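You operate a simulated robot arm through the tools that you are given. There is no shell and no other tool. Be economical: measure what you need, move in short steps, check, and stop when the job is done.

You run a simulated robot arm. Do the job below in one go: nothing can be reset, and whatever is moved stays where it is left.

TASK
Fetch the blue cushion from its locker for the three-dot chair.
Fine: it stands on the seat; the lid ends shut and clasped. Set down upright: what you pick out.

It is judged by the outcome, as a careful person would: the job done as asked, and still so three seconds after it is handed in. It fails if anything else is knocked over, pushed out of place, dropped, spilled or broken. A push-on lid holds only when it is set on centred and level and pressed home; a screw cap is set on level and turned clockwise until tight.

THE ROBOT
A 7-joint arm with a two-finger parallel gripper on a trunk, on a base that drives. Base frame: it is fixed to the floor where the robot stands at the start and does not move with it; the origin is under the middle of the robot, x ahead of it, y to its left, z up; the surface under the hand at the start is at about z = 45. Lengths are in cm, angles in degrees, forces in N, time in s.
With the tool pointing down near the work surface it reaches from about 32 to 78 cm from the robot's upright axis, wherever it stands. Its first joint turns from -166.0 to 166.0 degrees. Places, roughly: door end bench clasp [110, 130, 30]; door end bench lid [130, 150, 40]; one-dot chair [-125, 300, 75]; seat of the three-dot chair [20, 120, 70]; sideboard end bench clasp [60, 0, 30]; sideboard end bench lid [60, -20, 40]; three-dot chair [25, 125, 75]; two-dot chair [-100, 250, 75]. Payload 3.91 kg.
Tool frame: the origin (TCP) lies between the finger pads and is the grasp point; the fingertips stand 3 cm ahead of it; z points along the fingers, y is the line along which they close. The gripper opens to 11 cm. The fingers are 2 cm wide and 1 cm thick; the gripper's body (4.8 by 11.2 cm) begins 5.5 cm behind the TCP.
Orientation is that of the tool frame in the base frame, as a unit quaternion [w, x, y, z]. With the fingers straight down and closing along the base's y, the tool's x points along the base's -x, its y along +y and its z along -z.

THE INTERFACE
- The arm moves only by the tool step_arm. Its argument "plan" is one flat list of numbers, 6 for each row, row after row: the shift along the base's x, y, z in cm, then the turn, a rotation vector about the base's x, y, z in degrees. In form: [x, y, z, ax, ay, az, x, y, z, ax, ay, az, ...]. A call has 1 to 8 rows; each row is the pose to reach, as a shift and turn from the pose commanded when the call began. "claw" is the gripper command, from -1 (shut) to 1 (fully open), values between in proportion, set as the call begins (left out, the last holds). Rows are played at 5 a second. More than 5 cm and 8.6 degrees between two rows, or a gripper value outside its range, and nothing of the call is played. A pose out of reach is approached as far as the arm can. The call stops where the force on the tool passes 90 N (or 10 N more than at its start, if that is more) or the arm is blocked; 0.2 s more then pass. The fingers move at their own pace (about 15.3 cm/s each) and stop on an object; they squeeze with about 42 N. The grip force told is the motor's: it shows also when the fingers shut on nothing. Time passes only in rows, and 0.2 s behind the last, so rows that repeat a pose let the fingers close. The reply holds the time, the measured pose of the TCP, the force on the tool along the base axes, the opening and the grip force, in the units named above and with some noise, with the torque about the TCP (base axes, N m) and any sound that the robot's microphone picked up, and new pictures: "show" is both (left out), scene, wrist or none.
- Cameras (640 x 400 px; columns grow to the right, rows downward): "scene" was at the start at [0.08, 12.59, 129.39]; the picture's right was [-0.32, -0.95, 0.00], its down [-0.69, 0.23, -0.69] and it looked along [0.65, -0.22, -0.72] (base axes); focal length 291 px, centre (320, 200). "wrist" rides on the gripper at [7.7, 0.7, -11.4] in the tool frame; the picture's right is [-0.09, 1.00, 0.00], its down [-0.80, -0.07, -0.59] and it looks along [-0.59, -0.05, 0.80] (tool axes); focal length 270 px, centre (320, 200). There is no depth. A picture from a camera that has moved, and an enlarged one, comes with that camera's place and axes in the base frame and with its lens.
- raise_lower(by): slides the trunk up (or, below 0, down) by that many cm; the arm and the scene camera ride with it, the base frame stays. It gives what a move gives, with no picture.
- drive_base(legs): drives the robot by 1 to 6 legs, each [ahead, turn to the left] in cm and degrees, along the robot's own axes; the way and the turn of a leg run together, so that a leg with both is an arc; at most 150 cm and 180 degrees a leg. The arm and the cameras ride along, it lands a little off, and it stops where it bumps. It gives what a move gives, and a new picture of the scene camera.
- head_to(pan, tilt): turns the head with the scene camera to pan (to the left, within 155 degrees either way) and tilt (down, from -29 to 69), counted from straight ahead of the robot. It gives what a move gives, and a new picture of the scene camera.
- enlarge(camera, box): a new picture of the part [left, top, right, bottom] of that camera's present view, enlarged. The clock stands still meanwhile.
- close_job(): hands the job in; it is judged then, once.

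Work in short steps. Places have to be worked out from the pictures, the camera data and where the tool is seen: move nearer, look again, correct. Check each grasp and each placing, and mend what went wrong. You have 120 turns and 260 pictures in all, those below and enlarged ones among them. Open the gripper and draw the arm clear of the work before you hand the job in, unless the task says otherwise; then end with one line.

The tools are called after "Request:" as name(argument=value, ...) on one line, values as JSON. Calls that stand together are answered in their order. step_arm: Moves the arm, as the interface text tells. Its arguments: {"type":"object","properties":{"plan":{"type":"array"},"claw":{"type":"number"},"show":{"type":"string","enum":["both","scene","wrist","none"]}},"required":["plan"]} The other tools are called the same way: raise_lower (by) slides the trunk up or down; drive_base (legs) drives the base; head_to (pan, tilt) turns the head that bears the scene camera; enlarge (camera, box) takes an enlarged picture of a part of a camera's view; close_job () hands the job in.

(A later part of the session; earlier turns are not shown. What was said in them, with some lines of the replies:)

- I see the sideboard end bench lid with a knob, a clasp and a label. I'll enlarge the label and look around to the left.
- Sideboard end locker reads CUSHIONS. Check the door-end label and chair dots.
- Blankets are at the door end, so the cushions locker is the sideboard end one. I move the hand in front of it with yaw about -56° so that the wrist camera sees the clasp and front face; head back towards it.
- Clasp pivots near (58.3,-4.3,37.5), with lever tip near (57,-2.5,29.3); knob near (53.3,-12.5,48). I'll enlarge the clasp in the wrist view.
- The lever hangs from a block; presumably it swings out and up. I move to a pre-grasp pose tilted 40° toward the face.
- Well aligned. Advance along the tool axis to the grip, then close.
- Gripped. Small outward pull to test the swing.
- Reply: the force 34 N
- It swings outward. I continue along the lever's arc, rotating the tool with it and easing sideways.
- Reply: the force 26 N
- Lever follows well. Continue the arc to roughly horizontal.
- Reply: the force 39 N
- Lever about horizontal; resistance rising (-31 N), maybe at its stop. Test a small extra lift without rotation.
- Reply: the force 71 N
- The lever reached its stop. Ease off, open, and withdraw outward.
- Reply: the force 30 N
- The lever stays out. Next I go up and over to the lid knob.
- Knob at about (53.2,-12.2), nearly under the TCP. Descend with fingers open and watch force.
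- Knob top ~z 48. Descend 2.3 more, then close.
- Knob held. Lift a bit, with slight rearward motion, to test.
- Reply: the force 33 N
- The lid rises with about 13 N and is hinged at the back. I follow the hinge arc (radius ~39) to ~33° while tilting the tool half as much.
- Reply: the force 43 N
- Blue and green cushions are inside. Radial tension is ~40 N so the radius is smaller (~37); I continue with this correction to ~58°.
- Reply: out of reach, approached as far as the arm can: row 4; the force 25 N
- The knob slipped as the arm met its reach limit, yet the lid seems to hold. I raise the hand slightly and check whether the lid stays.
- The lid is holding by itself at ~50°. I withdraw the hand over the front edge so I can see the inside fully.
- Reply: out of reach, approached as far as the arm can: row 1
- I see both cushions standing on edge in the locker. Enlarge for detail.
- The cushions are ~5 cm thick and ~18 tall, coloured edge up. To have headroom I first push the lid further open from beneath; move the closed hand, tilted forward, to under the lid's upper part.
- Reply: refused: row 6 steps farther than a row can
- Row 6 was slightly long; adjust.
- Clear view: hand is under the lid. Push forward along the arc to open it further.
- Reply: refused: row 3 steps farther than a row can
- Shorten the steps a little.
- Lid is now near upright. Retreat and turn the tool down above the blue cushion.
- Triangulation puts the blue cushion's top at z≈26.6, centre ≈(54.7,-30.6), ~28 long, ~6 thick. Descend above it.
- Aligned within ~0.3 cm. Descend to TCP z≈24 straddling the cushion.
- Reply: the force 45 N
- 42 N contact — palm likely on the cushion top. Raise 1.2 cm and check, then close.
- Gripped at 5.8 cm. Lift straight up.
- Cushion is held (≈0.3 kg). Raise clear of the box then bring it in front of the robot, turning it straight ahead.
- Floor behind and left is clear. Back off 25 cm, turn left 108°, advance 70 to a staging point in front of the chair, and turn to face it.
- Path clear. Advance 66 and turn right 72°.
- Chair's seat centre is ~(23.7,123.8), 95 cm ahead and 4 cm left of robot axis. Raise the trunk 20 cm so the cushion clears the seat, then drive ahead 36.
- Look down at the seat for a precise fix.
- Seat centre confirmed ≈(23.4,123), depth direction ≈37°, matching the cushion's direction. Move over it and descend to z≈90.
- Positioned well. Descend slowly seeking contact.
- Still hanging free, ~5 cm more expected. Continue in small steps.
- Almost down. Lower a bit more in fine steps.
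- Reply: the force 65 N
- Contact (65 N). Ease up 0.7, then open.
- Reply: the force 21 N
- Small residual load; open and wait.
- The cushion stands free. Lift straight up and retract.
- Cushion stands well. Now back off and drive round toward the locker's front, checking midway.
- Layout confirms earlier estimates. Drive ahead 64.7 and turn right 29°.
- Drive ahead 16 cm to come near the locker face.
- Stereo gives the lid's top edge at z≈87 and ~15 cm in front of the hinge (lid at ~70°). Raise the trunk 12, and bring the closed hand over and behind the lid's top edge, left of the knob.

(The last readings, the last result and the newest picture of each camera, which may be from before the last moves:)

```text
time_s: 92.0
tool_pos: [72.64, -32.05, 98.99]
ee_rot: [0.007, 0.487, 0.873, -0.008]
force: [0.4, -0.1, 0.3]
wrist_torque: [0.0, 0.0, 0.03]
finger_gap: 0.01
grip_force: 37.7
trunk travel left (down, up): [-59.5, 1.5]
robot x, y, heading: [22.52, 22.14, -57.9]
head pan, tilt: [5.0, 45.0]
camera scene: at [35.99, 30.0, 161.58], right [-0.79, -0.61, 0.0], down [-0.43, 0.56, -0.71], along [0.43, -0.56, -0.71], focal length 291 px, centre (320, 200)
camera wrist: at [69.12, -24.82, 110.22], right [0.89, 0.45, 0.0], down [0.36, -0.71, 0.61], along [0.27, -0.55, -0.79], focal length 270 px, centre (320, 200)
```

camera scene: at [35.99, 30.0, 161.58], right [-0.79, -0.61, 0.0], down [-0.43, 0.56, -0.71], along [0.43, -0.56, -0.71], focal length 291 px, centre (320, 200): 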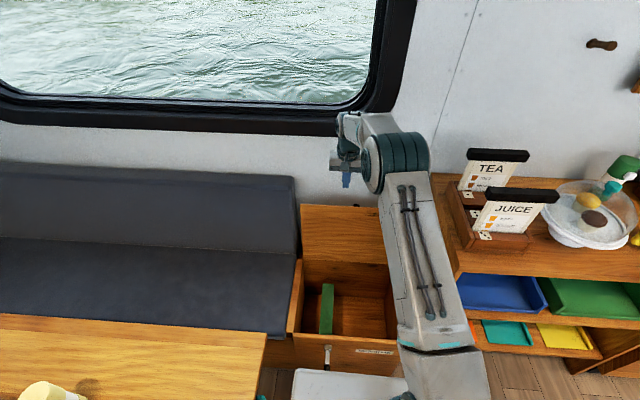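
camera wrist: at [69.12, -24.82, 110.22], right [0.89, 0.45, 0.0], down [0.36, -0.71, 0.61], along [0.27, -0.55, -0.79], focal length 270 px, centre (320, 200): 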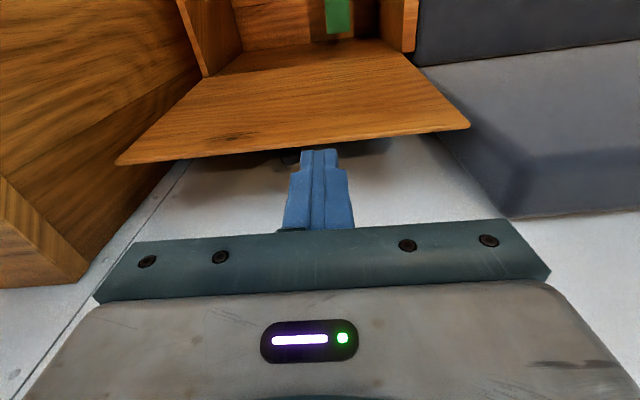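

The lid edge is at ~6.7 cm before the hinge line (lid ~81°). I drive 4 cm closer, then move the fingers over beyond the edge.

Request:
drive_base(legs=[[4, 0]])

Request:
step_arm(plan=[1.1, -1.7, 0, 0, 0, 0, 2.1, -3.3, 0, 0, 0, 0])

```text
time_s: 92.9
tool_pos: [74.73, -35.3, 98.95]
ee_rot: [0.008, 0.487, 0.873, -0.009]
force: [-0.3, -0.1, -0.2]
wrist_torque: [0.03, 0.01, 0.0]
finger_gap: 0.0
grip_force: 37.6
trunk travel left (down, up): [-59.5, 1.5]
robot x, y, heading: [24.4, 18.62, -57.7]
head pan, tilt: [5.0, 45.0]
camera scene: at [38.1, 26.62, 161.58], right [-0.79, -0.61, 0.0], down [-0.43, 0.56, -0.71], along [0.43, -0.56, -0.71], focal length 291 px, centre (320, 200)
```

scene: 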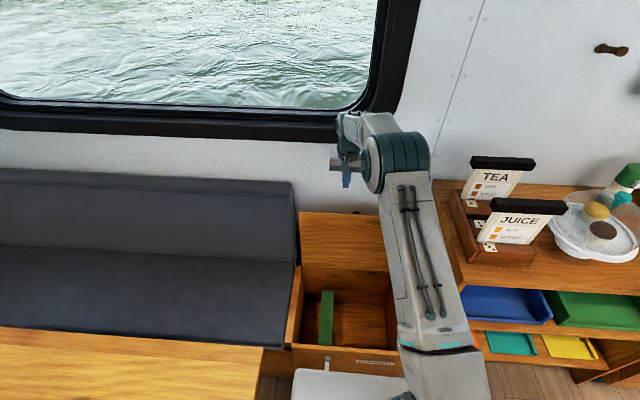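

```text
time_s: 93.5
tool_pos: [76.79, -38.62, 98.95]
ee_rot: [0.008, 0.487, 0.873, -0.009]
force: [-1.0, -0.2, -0.1]
wrist_torque: [0.03, 0.02, 0.02]
finger_gap: 0.01
grip_force: 37.7
trunk travel left (down, up): [-59.5, 1.5]
robot x, y, heading: [24.44, 18.62, -57.3]
head pan, tilt: [5.0, 45.0]
camera scene: at [38.06, 26.68, 161.59], right [-0.79, -0.61, 0.0], down [-0.43, 0.56, -0.71], along [0.43, -0.56, -0.71], focal length 291 px, centre (320, 200)
camera wrist: at [73.33, -31.42, 110.27], right [0.89, 0.45, 0.0], down [0.36, -0.71, 0.61], along [0.27, -0.55, -0.79], focal length 270 px, centre (320, 200)
```

scene: 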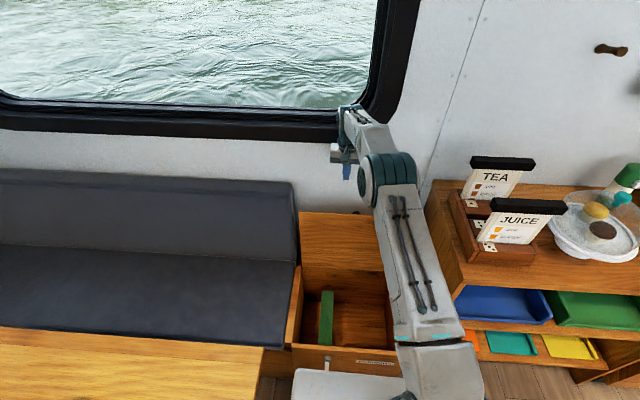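
wrist: 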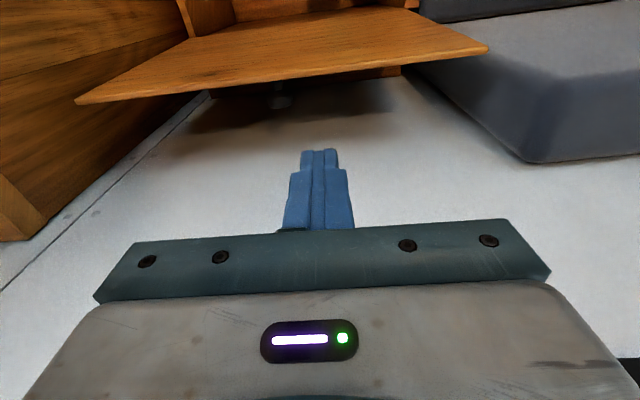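

Re-triangulated: the lid edge is at z≈80, about 1.5 cm nearer than the tool axis. Go 2.5 cm further, then down in stages behind the edge.

Request:
step_arm(plan=[0.7, -1.05, -1, 0, 0, 0, 1.4, -2.1, -2, 0, 0, 0, 1.4, -2.1, -6.5, 0, 0, 0, 1.4, -2.1, -11, 0, 0, 0])

```text
time_s: 94.5
tool_pos: [77.82, -40.27, 87.9]
ee_rot: [0.008, 0.487, 0.873, -0.008]
force: [0.5, 0.7, -0.2]
wrist_torque: [0.03, -0.03, 0.01]
finger_gap: 0.0
grip_force: 37.6
out of reach, approached as far as the arm can: row 2, 3, 4
trunk travel left (down, up): [-59.5, 1.5]
robot x, y, heading: [24.65, 18.9, -57.4]
head pan, tilt: [5.0, 45.0]
camera scene: at [38.05, 26.7, 161.59], right [-0.79, -0.61, 0.0], down [-0.43, 0.56, -0.71], along [0.43, -0.56, -0.71], focal length 291 px, centre (320, 200)
camera wrist: at [74.3, -33.04, 99.21], right [0.89, 0.45, 0.0], down [0.36, -0.7, 0.61], along [0.27, -0.55, -0.79], focal length 270 px, centre (320, 200)
```

scene: 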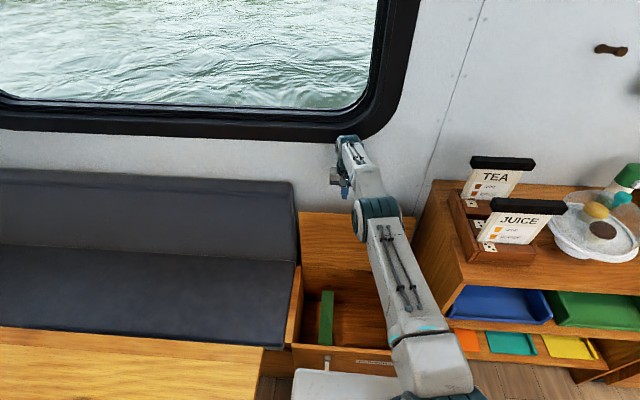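
wrist: 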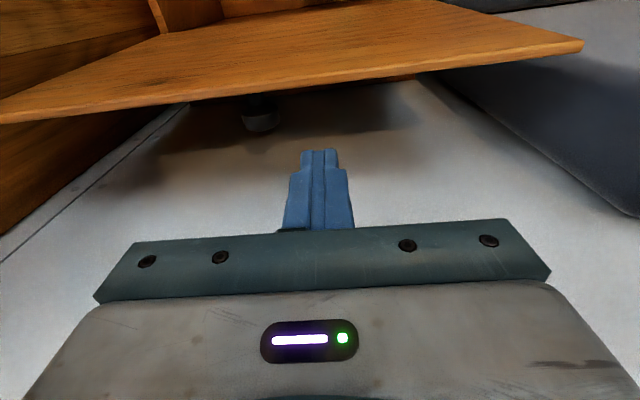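

Fingers are now clearly behind the edge, left of the knob. Descend 10 cm.

Request:
step_arm(plan=[-0.3, 0.4, -4.5, 0, 0, 0, -0.3, 0.4, -9.5, 0, 0, 0], show="wrist")

```text
time_s: 95.1
tool_pos: [77.06, -39.23, 79.74]
ee_rot: [0.009, 0.487, 0.873, -0.009]
force: [-1.2, -0.2, 0.4]
wrist_torque: [-0.01, -0.01, 0.02]
finger_gap: 0.0
grip_force: 37.8
out of reach, approached as far as the arm can: row 2
trunk travel left (down, up): [-59.5, 1.5]
robot x, y, heading: [24.21, 18.34, -57.6]
head pan, tilt: [5.0, 45.0]
camera wrist: at [73.47, -32.02, 91.14], right [0.89, 0.45, 0.0], down [0.36, -0.7, 0.61], along [0.27, -0.55, -0.79], focal length 270 px, centre (320, 200)
```

wrist: 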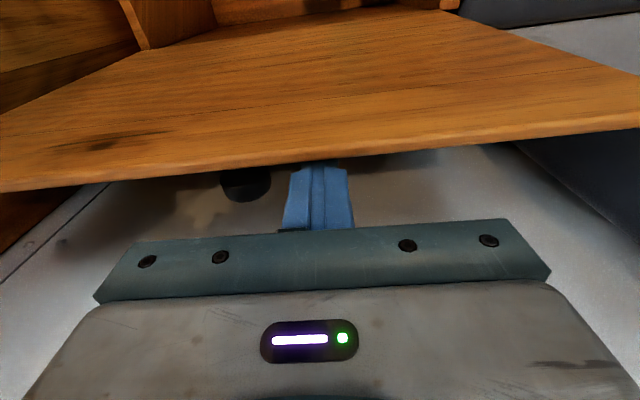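

Tip is behind the lid. Pull outward along the arc.

Request:
step_arm(plan=[-2.2, 3.4, 0, 0, 0, 0, -4.6, 7.1, -0.8, 0, 0, 0, -7.1, 10.9, -2.6, 0, 0, 0, -9.2, 14.2, -5, 0, 0, 0])

```text
time_s: 96.1
tool_pos: [67.85, -25.0, 74.45]
ee_rot: [0.007, 0.487, 0.873, -0.008]
force: [-0.7, -1.0, -0.2]
wrist_torque: [-0.01, 0.03, 0.04]
finger_gap: 0.0
grip_force: 37.9
trunk travel left (down, up): [-59.5, 1.5]
robot x, y, heading: [24.92, 18.68, -57.5]
head pan, tilt: [5.0, 45.0]
camera scene: at [38.03, 26.74, 161.58], right [-0.79, -0.61, 0.0], down [-0.43, 0.56, -0.71], along [0.43, -0.56, -0.71], focal length 291 px, centre (320, 200)
camera wrist: at [64.27, -17.83, 85.78], right [0.89, 0.45, -0.01], down [0.36, -0.71, 0.61], along [0.27, -0.55, -0.79], focal length 270 px, centre (320, 200)
```

scene: 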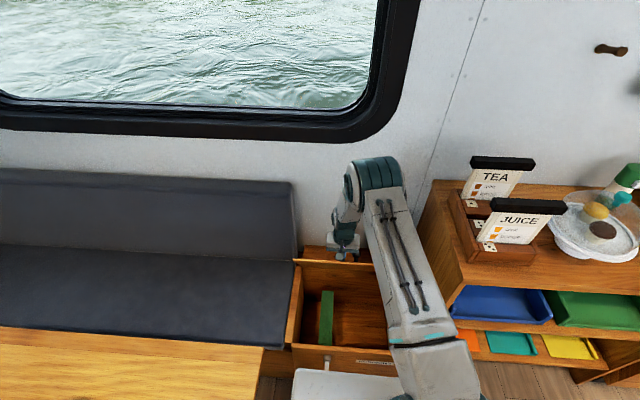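
wrist: 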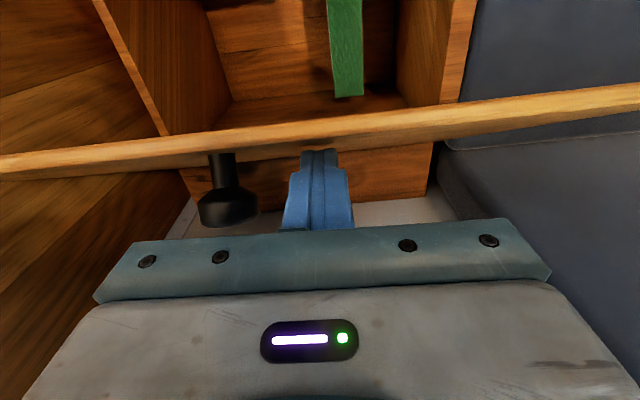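

The lid follows. Continue outward and down.

Request:
step_arm(plan=[-2.1, 3.3, -2, 0, 0, 0, -4.0, 6.2, -5, 0, 0, 0, -5.5, 8.5, -8.8, 0, 0, 0, -6.7, 10.3, -12.8, 0, 0, 0])

```text
time_s: 97.1
tool_pos: [60.86, -14.41, 61.87]
ee_rot: [0.008, 0.487, 0.873, -0.008]
force: [-1.2, 0.7, -0.3]
wrist_torque: [0.0, 0.01, 0.04]
finger_gap: 0.01
grip_force: 37.9
trunk travel left (down, up): [-59.5, 1.5]
robot x, y, heading: [24.0, 18.44, -57.4]
head pan, tilt: [5.0, 45.0]
camera scene: at [38.04, 26.72, 161.59], right [-0.79, -0.61, 0.0], down [-0.43, 0.56, -0.71], along [0.43, -0.56, -0.71], focal length 291 px, centre (320, 200)
camera wrist: at [57.37, -7.36, 73.22], right [0.89, 0.45, 0.0], down [0.36, -0.71, 0.61], along [0.27, -0.55, -0.79], focal length 270 px, centre (320, 200)
```

scene: 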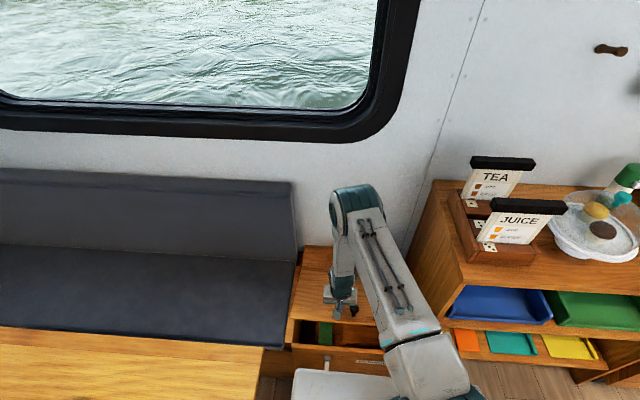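
wrist: 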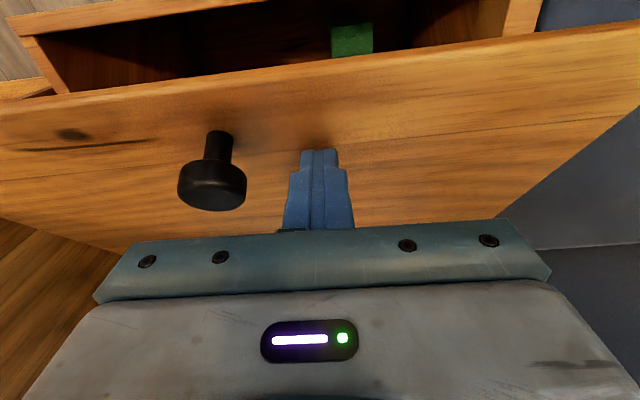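

Lid ~30°. Push down to close.

Request:
step_arm(plan=[-0.8, 1.3, -4.3, 0, 0, 0, -1.3, 2.1, -8.8, 0, 0, 0, -1.5, 2.4, -12, 0, 0, 0])

```text
time_s: 97.9
tool_pos: [59.46, -12.37, 49.54]
ee_rot: [0.008, 0.487, 0.873, -0.009]
force: [0.2, 0.1, 0.3]
wrist_torque: [0.0, 0.01, -0.01]
finger_gap: 0.0
grip_force: 37.4
trunk travel left (down, up): [-59.5, 1.5]
robot x, y, heading: [24.31, 18.68, -57.3]
head pan, tilt: [5.0, 45.0]
camera scene: at [38.04, 26.71, 161.59], right [-0.79, -0.61, 0.0], down [-0.43, 0.56, -0.71], along [0.43, -0.56, -0.71], focal length 291 px, centre (320, 200)
camera wrist: at [55.97, -5.24, 60.92], right [0.89, 0.45, 0.0], down [0.36, -0.7, 0.61], along [0.27, -0.55, -0.79], focal length 270 px, centre (320, 200)
```

scene: 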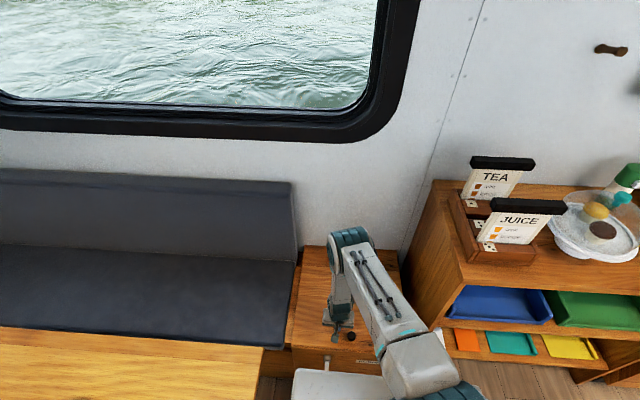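
wrist: 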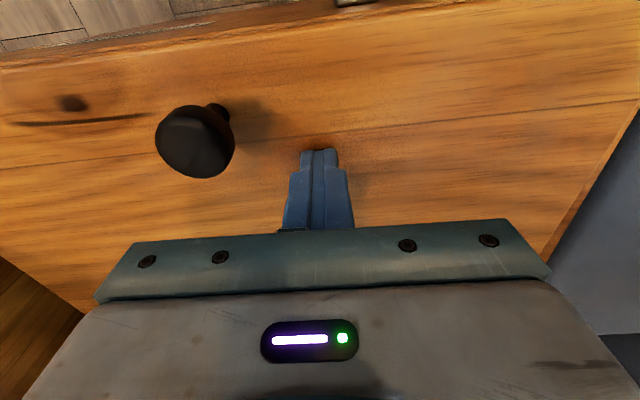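

Nearly shut. Press further down until contact force.

Request:
step_arm(plan=[0, 0, -1, 0, 0, 0, 0, 0, -2, 0, 0, 0, 0, 0, -2.7, 0, 0, 0], show="wrist")

```text
time_s: 98.7
tool_pos: [59.42, -12.27, 47.98]
ee_rot: [0.008, 0.487, 0.873, -0.008]
force: [-14.5, 11.3, 76.3]
wrist_torque: [0.98, 0.8, 0.17]
finger_gap: 0.01
grip_force: 37.4
trunk travel left (down, up): [-59.5, 1.5]
robot x, y, heading: [24.19, 18.43, -57.2]
head pan, tilt: [5.0, 45.0]
stopped in row 3: the force on the tool passed its limit at 102 N (the readings are from after the stop); the commanded pose is now the measured one
camera wrist: at [55.96, -5.2, 59.3], right [0.89, 0.45, 0.0], down [0.36, -0.7, 0.61], along [0.27, -0.55, -0.79], focal length 270 px, centre (320, 200)
```

wrist: 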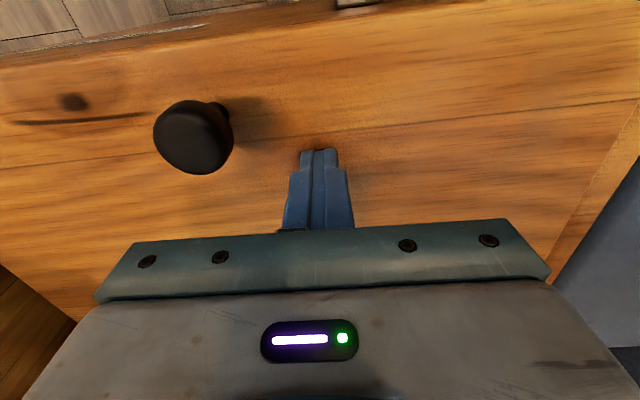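

Lid is shut. Raise the hand, back the base 22 cm and lower the trunk to work on the clasp.

Request:
step_arm(plan=[0, 0, 4.5, 0, 0, 0, 0, 0, 9, 0, 0, 0, -1, 1.5, 13.5, 0, 0, 0, -3, 5, 16, 0, 0, 0, -5.5, 9, 17, 0, 0, 0], claw=1, show="none")

Request:
drive_base(legs=[[-22, 0]])

Request:
step_arm(plan=[0, 0, 0, 0, 0, 0], show="wrist")

```text
time_s: 99.9
tool_pos: [53.84, -3.32, 64.72]
ee_rot: [0.008, 0.488, 0.873, -0.008]
force: [0.0, -0.1, 0.5]
wrist_torque: [0.03, 0.0, 0.01]
finger_gap: 11.01
grip_force: 0.0
trunk travel left (down, up): [-59.5, 1.5]
robot x, y, heading: [24.44, 18.27, -57.4]
head pan, tilt: [5.0, 45.0]
```

```text
time_s: 101.6
tool_pos: [41.99, 15.19, 64.65]
ee_rot: [0.009, 0.487, 0.874, -0.008]
force: [-0.2, 0.1, -0.1]
wrist_torque: [0.0, 0.01, -0.01]
finger_gap: 11.03
grip_force: 0.1
trunk travel left (down, up): [-59.5, 1.5]
robot x, y, heading: [12.47, 37.0, -57.3]
head pan, tilt: [5.0, 45.0]
camera scene: at [26.1, 45.35, 161.59], right [-0.79, -0.61, 0.0], down [-0.43, 0.56, -0.71], along [0.43, -0.56, -0.71], focal length 291 px, centre (320, 200)
```

scene: 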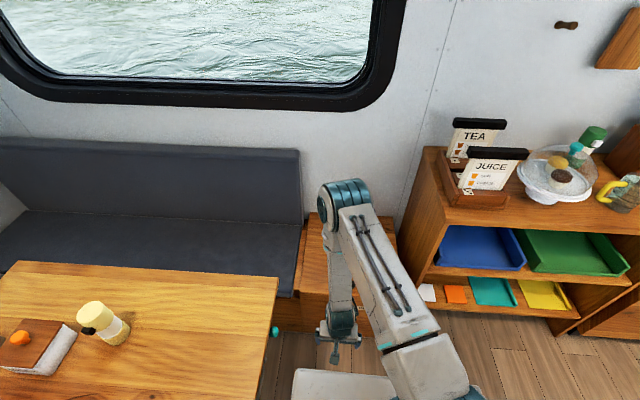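

```text
time_s: 102.0
tool_pos: [42.04, 15.15, 64.69]
ee_rot: [0.009, 0.487, 0.873, -0.009]
force: [1.5, 0.3, 0.6]
wrist_torque: [0.0, 0.0, 0.01]
finger_gap: 11.04
grip_force: 0.0
trunk travel left (down, up): [-59.5, 1.5]
robot x, y, heading: [12.57, 37.35, -57.1]
head pan, tilt: [5.0, 45.0]
camera wrist: at [38.5, 22.41, 76.0], right [0.89, 0.45, 0.0], down [0.36, -0.7, 0.61], along [0.27, -0.55, -0.79], focal length 270 px, centre (320, 200)
```

wrist: 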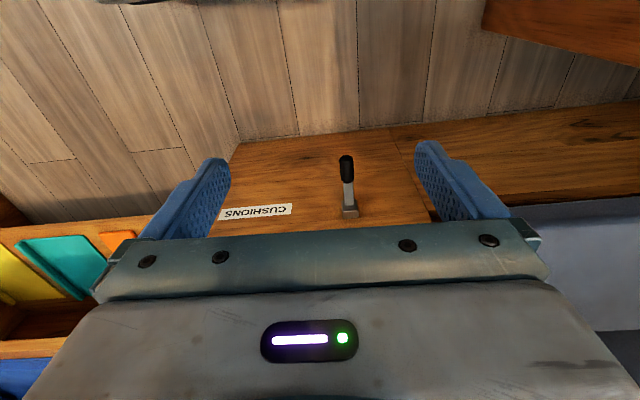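

Lid is shut, lever still out at about (52.8,2.9,37.3). Lower the trunk 20 and move above the lever tip with slight backward tilt.

Request:
raise_lower(by=-20)

Request:
step_arm(plan=[2, -2, 3, 5, 3.2, 0, 4.5, -4.5, 5, 10, 6.4, 0, 7.5, -7.5, 6, 14, 9, 0, 10.6, -11.3, 6, 17, 11, 0])

```text
time_s: 104.2
tool_pos: [42.1, 15.18, 44.74]
ee_rot: [0.009, 0.486, 0.874, -0.008]
force: [-0.3, -0.5, 0.5]
wrist_torque: [0.0, 0.04, -0.03]
finger_gap: 10.96
grip_force: 0.0
trunk travel left (down, up): [-39.5, 21.5]
robot x, y, heading: [12.57, 37.18, -57.0]
head pan, tilt: [5.0, 45.0]
```

```text
time_s: 105.2
tool_pos: [52.71, 3.7, 50.67]
ee_rot: [-0.147, 0.479, 0.862, 0.074]
force: [-0.3, -0.4, 0.0]
wrist_torque: [0.0, 0.01, -0.01]
finger_gap: 11.02
grip_force: 0.0
trunk travel left (down, up): [-39.5, 21.5]
robot x, y, heading: [12.73, 36.83, -57.4]
head pan, tilt: [5.0, 45.0]
camera scene: at [26.13, 45.31, 141.59], right [-0.79, -0.61, 0.0], down [-0.43, 0.56, -0.71], along [0.43, -0.56, -0.71], focal length 291 px, centre (320, 200)
camera wrist: at [51.69, 7.24, 64.08], right [0.89, 0.46, -0.04], down [0.45, -0.84, 0.3], along [0.1, -0.29, -0.95], focal length 270 px, centre (320, 200)
```

scene: 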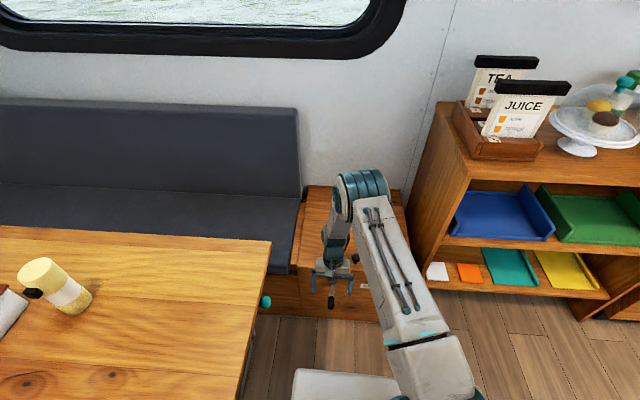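
wrist: 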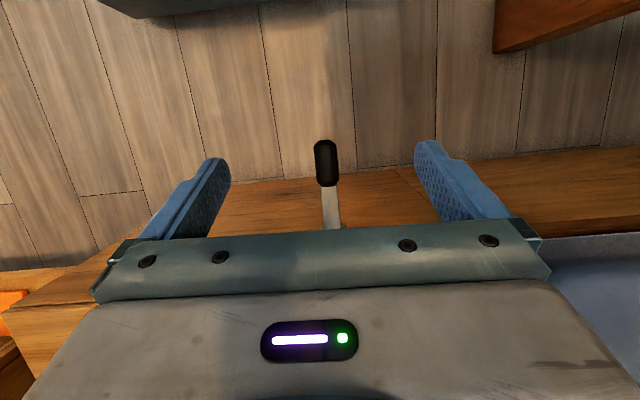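

Lever grip at (53.1,3.0,38). Descend onto it and close.

Request:
step_arm(plan=[0.2, -0.3, -4.3, 0, 0, 0, 0.3, -0.6, -8.6, 0, 0, 0, 0.4, -0.7, -12.4, 0, 0, 0], show="wrist")

Request:
step_arm(plan=[0, 0, 0, 0, 0, 0, 0, 0, 0, 0, 0, 0, 0, 0, 0, 0, 0, 0], claw=-1, show="wrist")

```text
time_s: 106.0
tool_pos: [53.02, 2.89, 38.02]
ee_rot: [-0.146, 0.48, 0.862, 0.074]
force: [0.0, 0.0, 1.1]
wrist_torque: [0.0, 0.02, 0.0]
finger_gap: 10.98
grip_force: 0.1
trunk travel left (down, up): [-39.5, 21.5]
robot x, y, heading: [12.41, 37.22, -57.5]
head pan, tilt: [5.0, 45.0]
camera wrist: at [51.85, 6.5, 51.36], right [0.89, 0.46, -0.04], down [0.45, -0.84, 0.3], along [0.1, -0.29, -0.95], focal length 270 px, centre (320, 200)
```

wrist: 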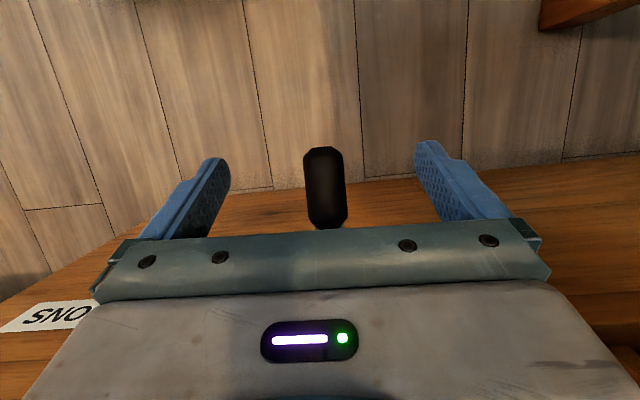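

```text
time_s: 106.8
tool_pos: [53.14, 3.06, 37.97]
ee_rot: [-0.146, 0.478, 0.863, 0.075]
force: [11.3, 5.7, -3.5]
wrist_torque: [0.16, -0.16, 0.97]
finger_gap: 2.27
grip_force: 44.6
trunk travel left (down, up): [-39.5, 21.5]
robot x, y, heading: [12.46, 37.17, -57.0]
head pan, tilt: [5.0, 45.0]
camera wrist: at [51.96, 6.59, 51.38], right [0.89, 0.46, -0.04], down [0.45, -0.84, 0.3], along [0.11, -0.29, -0.95], focal length 270 px, centre (320, 200)
```

wrist: 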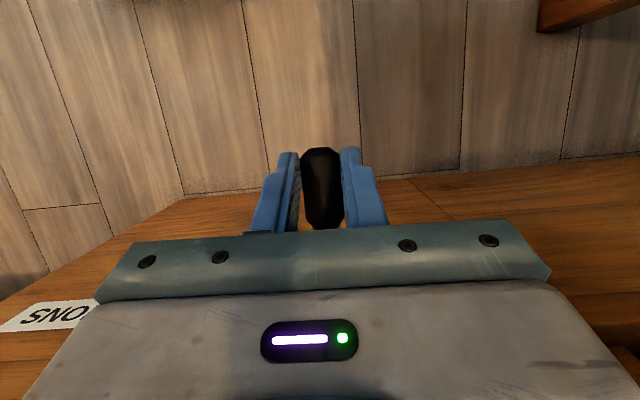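

Gripped. Swing the lever down along its 7.6 cm arc, first half.

Request:
step_arm(plan=[0.04, -0.06, -1.06, -6.7, -4.4, 0, 0.16, -0.24, -2.09, -13.4, -8.8, 0, 0.36, -0.55, -3.09, -20.1, -13.2, 0, 0.63, -0.96, -4.03, -26.8, -17.6, 0, 0.97, -1.49, -4.89, -33.5, -21.8, 0], show="wrist")

```text
time_s: 108.0
tool_pos: [53.74, 2.4, 33.01]
ee_rot: [0.153, 0.479, 0.86, -0.086]
force: [-11.4, 41.2, -18.1]
wrist_torque: [-0.13, -0.07, 1.13]
finger_gap: 2.3
grip_force: 45.2
trunk travel left (down, up): [-39.5, 21.5]
robot x, y, heading: [12.27, 37.22, -57.1]
head pan, tilt: [5.0, 45.0]
camera wrist: at [48.35, 12.24, 41.14], right [0.89, 0.46, 0.03], down [0.23, -0.5, 0.83], along [0.39, -0.73, -0.55], focal length 270 px, centre (320, 200)
```

wrist: 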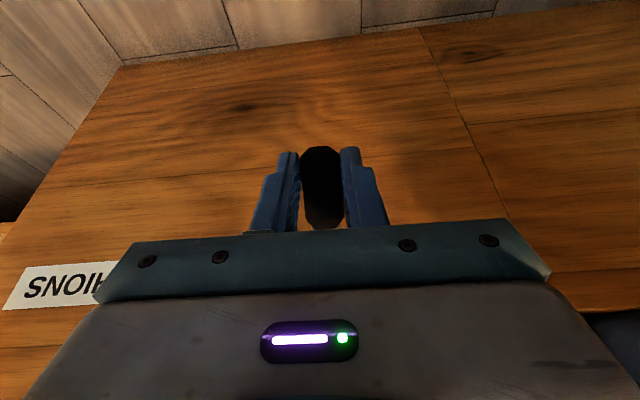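

Slightly inside the circle (radial push ~43 N); enlarge the radius and continue to the down position.

Request:
step_arm(plan=[0.26, -0.39, -1.05, -6.7, -4.4, 0, 0.74, -1.13, -1.74, -13.4, -8.8, 0, 1.25, -1.93, -2.3, -20.1, -13.2, 0, 1.83, -2.82, -2.66, -26.8, -17.6, 0], show="wrist")

```text
time_s: 109.0
tool_pos: [55.67, -0.85, 30.21]
ee_rot: [0.389, 0.438, 0.784, -0.207]
force: [6.8, 22.7, -42.6]
wrist_torque: [-0.12, 0.48, 0.85]
finger_gap: 2.27
grip_force: 44.8
trunk travel left (down, up): [-39.5, 21.5]
robot x, y, heading: [12.79, 37.3, -57.2]
head pan, tilt: [5.0, 45.0]
camera wrist: at [49.04, 11.2, 31.13], right [0.87, 0.48, 0.09], down [-0.06, -0.06, 1.0], along [0.49, -0.87, -0.02], focal length 270 px, centre (320, 200)
```

wrist: 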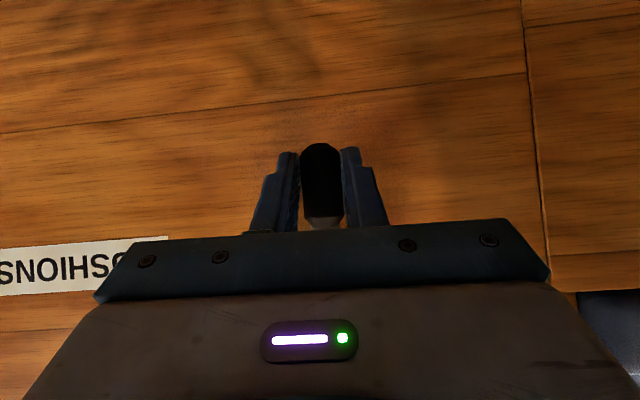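

Near the end. Push the remaining ~1.6 cm inward, slightly lower.

Request:
step_arm(plan=[0.45, -0.7, -0.5, -3, -2, 0, 0.9, -1.4, -0.6, -5, -3.2, 0], show="wrist")

```text
time_s: 109.6
tool_pos: [56.46, -1.85, 29.78]
ee_rot: [0.43, 0.426, 0.762, -0.231]
force: [-18.2, 64.7, 0.9]
wrist_torque: [-0.78, 0.36, 0.53]
finger_gap: 2.29
grip_force: 45.2
trunk travel left (down, up): [-39.5, 21.5]
robot x, y, heading: [12.47, 37.02, -56.9]
head pan, tilt: [5.0, 45.0]
camera wrist: at [49.71, 10.19, 29.29], right [0.87, 0.49, 0.09], down [-0.12, 0.03, 0.99], along [0.48, -0.87, 0.08], focal length 270 px, centre (320, 200)
```

wrist: 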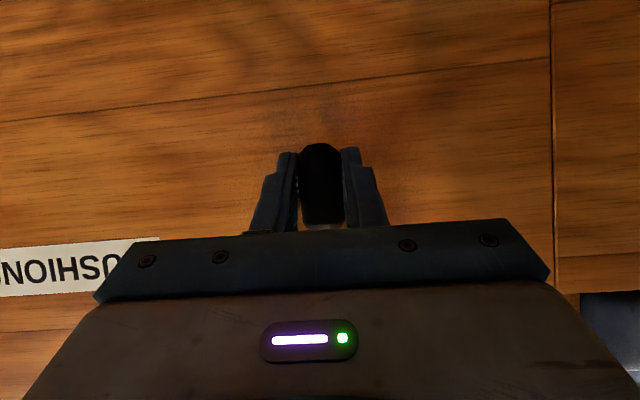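

At the original closed position with 65 N resistance. Push a touch more to seat it.

Request:
step_arm(plan=[0.12, -0.2, 0, 0, 0, 0, 0.2, -0.32, 0, 0, 0, 0, 0.2, -0.32, 0, 0, 0, 0], show="none")

```text
time_s: 110.4
tool_pos: [56.58, -2.15, 29.76]
ee_rot: [0.431, 0.425, 0.762, -0.229]
force: [-23.2, 78.5, 15.6]
wrist_torque: [-0.39, 0.6, 0.55]
finger_gap: 2.3
grip_force: 44.6
trunk travel left (down, up): [-39.5, 21.5]
robot x, y, heading: [12.58, 37.25, -56.7]
head pan, tilt: [5.0, 45.0]
```

Seated firmly. Open and withdraw outward along the tool axis, then look at the clasp.

Request:
step_arm(plan=[-0.3, 0.5, 0, 0, 0, 0, -0.3, 0.5, 0, 0, 0, 0, -0.3, 0.5, 0, 0, 0, 0, -2, 3.2, 2.5, 5, 3.2, 0, -4, 6.4, 5, 10, 6.4, 0, -5.8, 9.2, 8, 15, 9.6, 0], claw=1)

```text
time_s: 111.8
tool_pos: [50.96, 6.19, 38.06]
ee_rot: [0.311, 0.457, 0.817, -0.165]
force: [-0.2, -1.2, -0.9]
wrist_torque: [0.02, -0.02, 0.02]
finger_gap: 10.99
grip_force: 0.2
trunk travel left (down, up): [-39.5, 21.5]
robot x, y, heading: [12.18, 37.04, -57.6]
head pan, tilt: [5.0, 45.0]
camera scene: at [26.16, 45.32, 141.58], right [-0.79, -0.61, 0.0], down [-0.43, 0.56, -0.71], along [0.43, -0.56, -0.71], focal length 291 px, centre (320, 200)
camera wrist: at [44.52, 17.99, 41.67], right [0.88, 0.47, 0.07], down [0.04, -0.22, 0.97], along [0.47, -0.85, -0.22], focal length 270 px, centre (320, 200)
```

scene: 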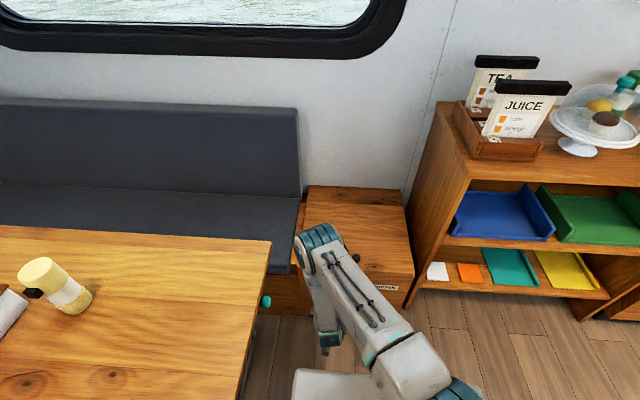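
wrist: 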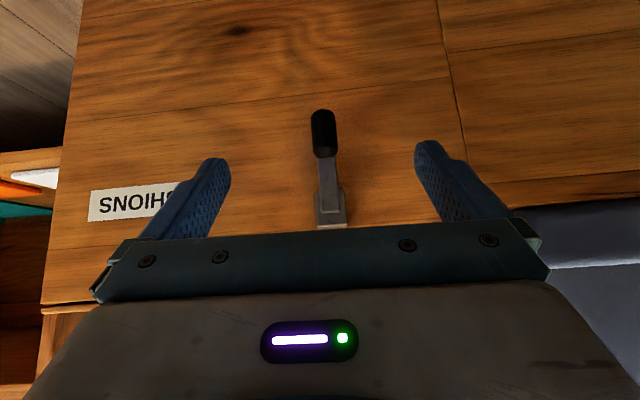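

Compare with the original picture by returning to the very same pre-grasp pose (53.48,3.02,36.21).

Request:
step_arm(plan=[1.3, -1.6, -0.9, 0.7, 0.4, 0, 2.52, -3.17, -1.85, 1.4, 0.8, 0], show="wrist")

```text
time_s: 112.4
tool_pos: [53.53, 3.12, 36.38]
ee_rot: [0.3, 0.459, 0.821, -0.158]
force: [0.1, 0.3, -0.5]
wrist_torque: [-0.02, 0.03, 0.03]
finger_gap: 11.0
grip_force: 0.1
trunk travel left (down, up): [-39.5, 21.5]
robot x, y, heading: [12.45, 37.02, -57.5]
head pan, tilt: [5.0, 45.0]
camera wrist: at [47.11, 14.76, 40.26], right [0.88, 0.47, 0.07], down [0.05, -0.25, 0.97], along [0.47, -0.85, -0.24], focal length 270 px, centre (320, 200)
```

wrist: 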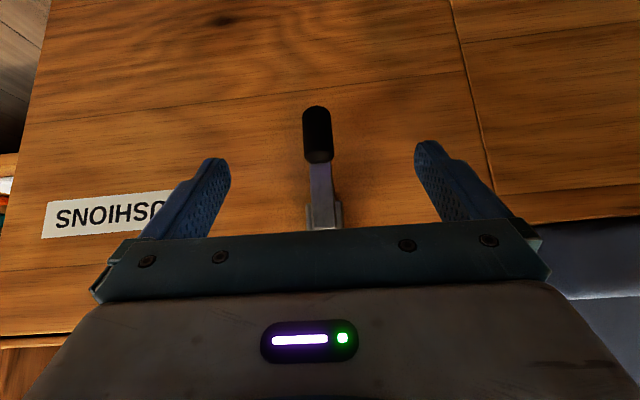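

Identical to the original clasped view. Withdraw the arm, then check the chair.

Request:
step_arm(plan=[-2, 3.2, 3, 4, 2.6, 0, -4, 6.4, 6.2, 9, 6, 0, -5.5, 9, 10, 15, 10, 0, -6, 10, 14.5, 20, 13, 0, -6, 10, 19, 25, 16, 0], show="none")

Request:
drive_base(legs=[[-12, 0]])

Request:
head_to(pan=125, tilt=40)

```text
time_s: 113.6
tool_pos: [47.63, 13.35, 55.35]
ee_rot: [0.076, 0.487, 0.869, -0.039]
force: [-0.4, 0.5, 0.3]
wrist_torque: [-0.01, -0.02, -0.01]
finger_gap: 11.01
grip_force: 0.2
trunk travel left (down, up): [-39.5, 21.5]
robot x, y, heading: [12.42, 37.39, -57.2]
head pan, tilt: [5.0, 45.0]
```

```text
time_s: 114.8
tool_pos: [41.33, 23.47, 55.16]
ee_rot: [0.077, 0.485, 0.87, -0.039]
force: [0.4, 0.2, -0.5]
wrist_torque: [-0.01, 0.02, 0.0]
finger_gap: 11.0
grip_force: 0.0
trunk travel left (down, up): [-39.5, 21.5]
robot x, y, heading: [6.33, 47.41, -57.5]
head pan, tilt: [5.0, 45.0]
camera scene: at [19.59, 55.43, 141.58], right [-0.79, -0.61, 0.0], down [-0.43, 0.56, -0.71], along [0.43, -0.56, -0.71], focal length 291 px, centre (320, 200)
```

scene: 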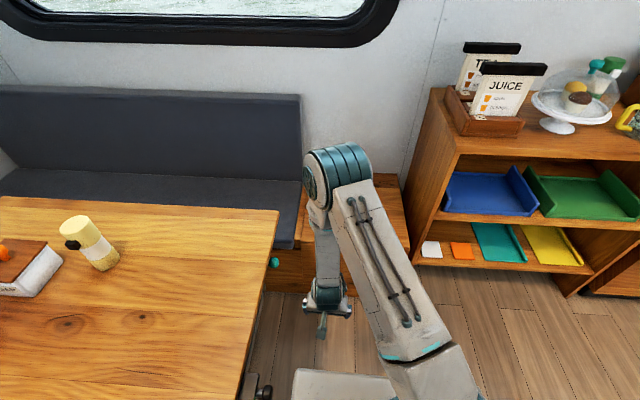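

```text
time_s: 116.8
tool_pos: [41.27, 23.57, 55.33]
ee_rot: [0.078, 0.484, 0.871, -0.039]
force: [0.2, 0.1, -0.6]
wrist_torque: [-0.01, 0.02, -0.01]
finger_gap: 11.0
grip_force: 0.0
trunk travel left (down, up): [-39.5, 21.5]
robot x, y, heading: [5.85, 47.14, -57.4]
head pan, tilt: [125.0, 40.0]
camera scene: at [17.88, 69.73, 142.31], right [0.92, -0.38, 0.0], down [-0.25, -0.59, -0.77], along [0.29, 0.71, -0.64], focal length 291 px, centre (320, 200)
```

scene: 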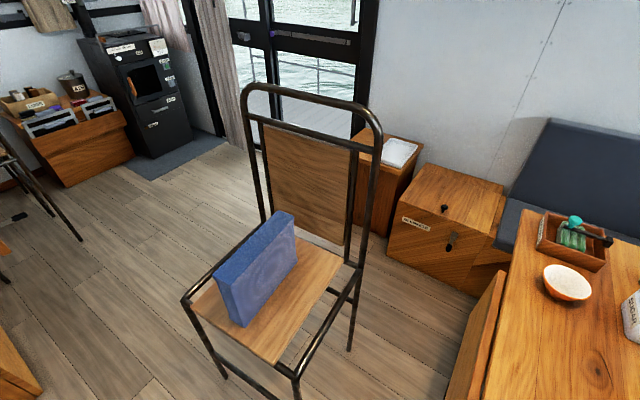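

The blue cushion stands on the seat of the chair, the lid is shut and its clasp is back in place, and the arm is clear with the gripper open, so I hand the job in.

Request:
close_job()

```text
The job is handed in.
```

The blue cushion from the CUSHIONS locker is standing upright on the three-dot chair's seat, and the locker lid is shut and clasped. I couldn't see the chair's dots from where I worked, so I picked the chair by the location you gave.
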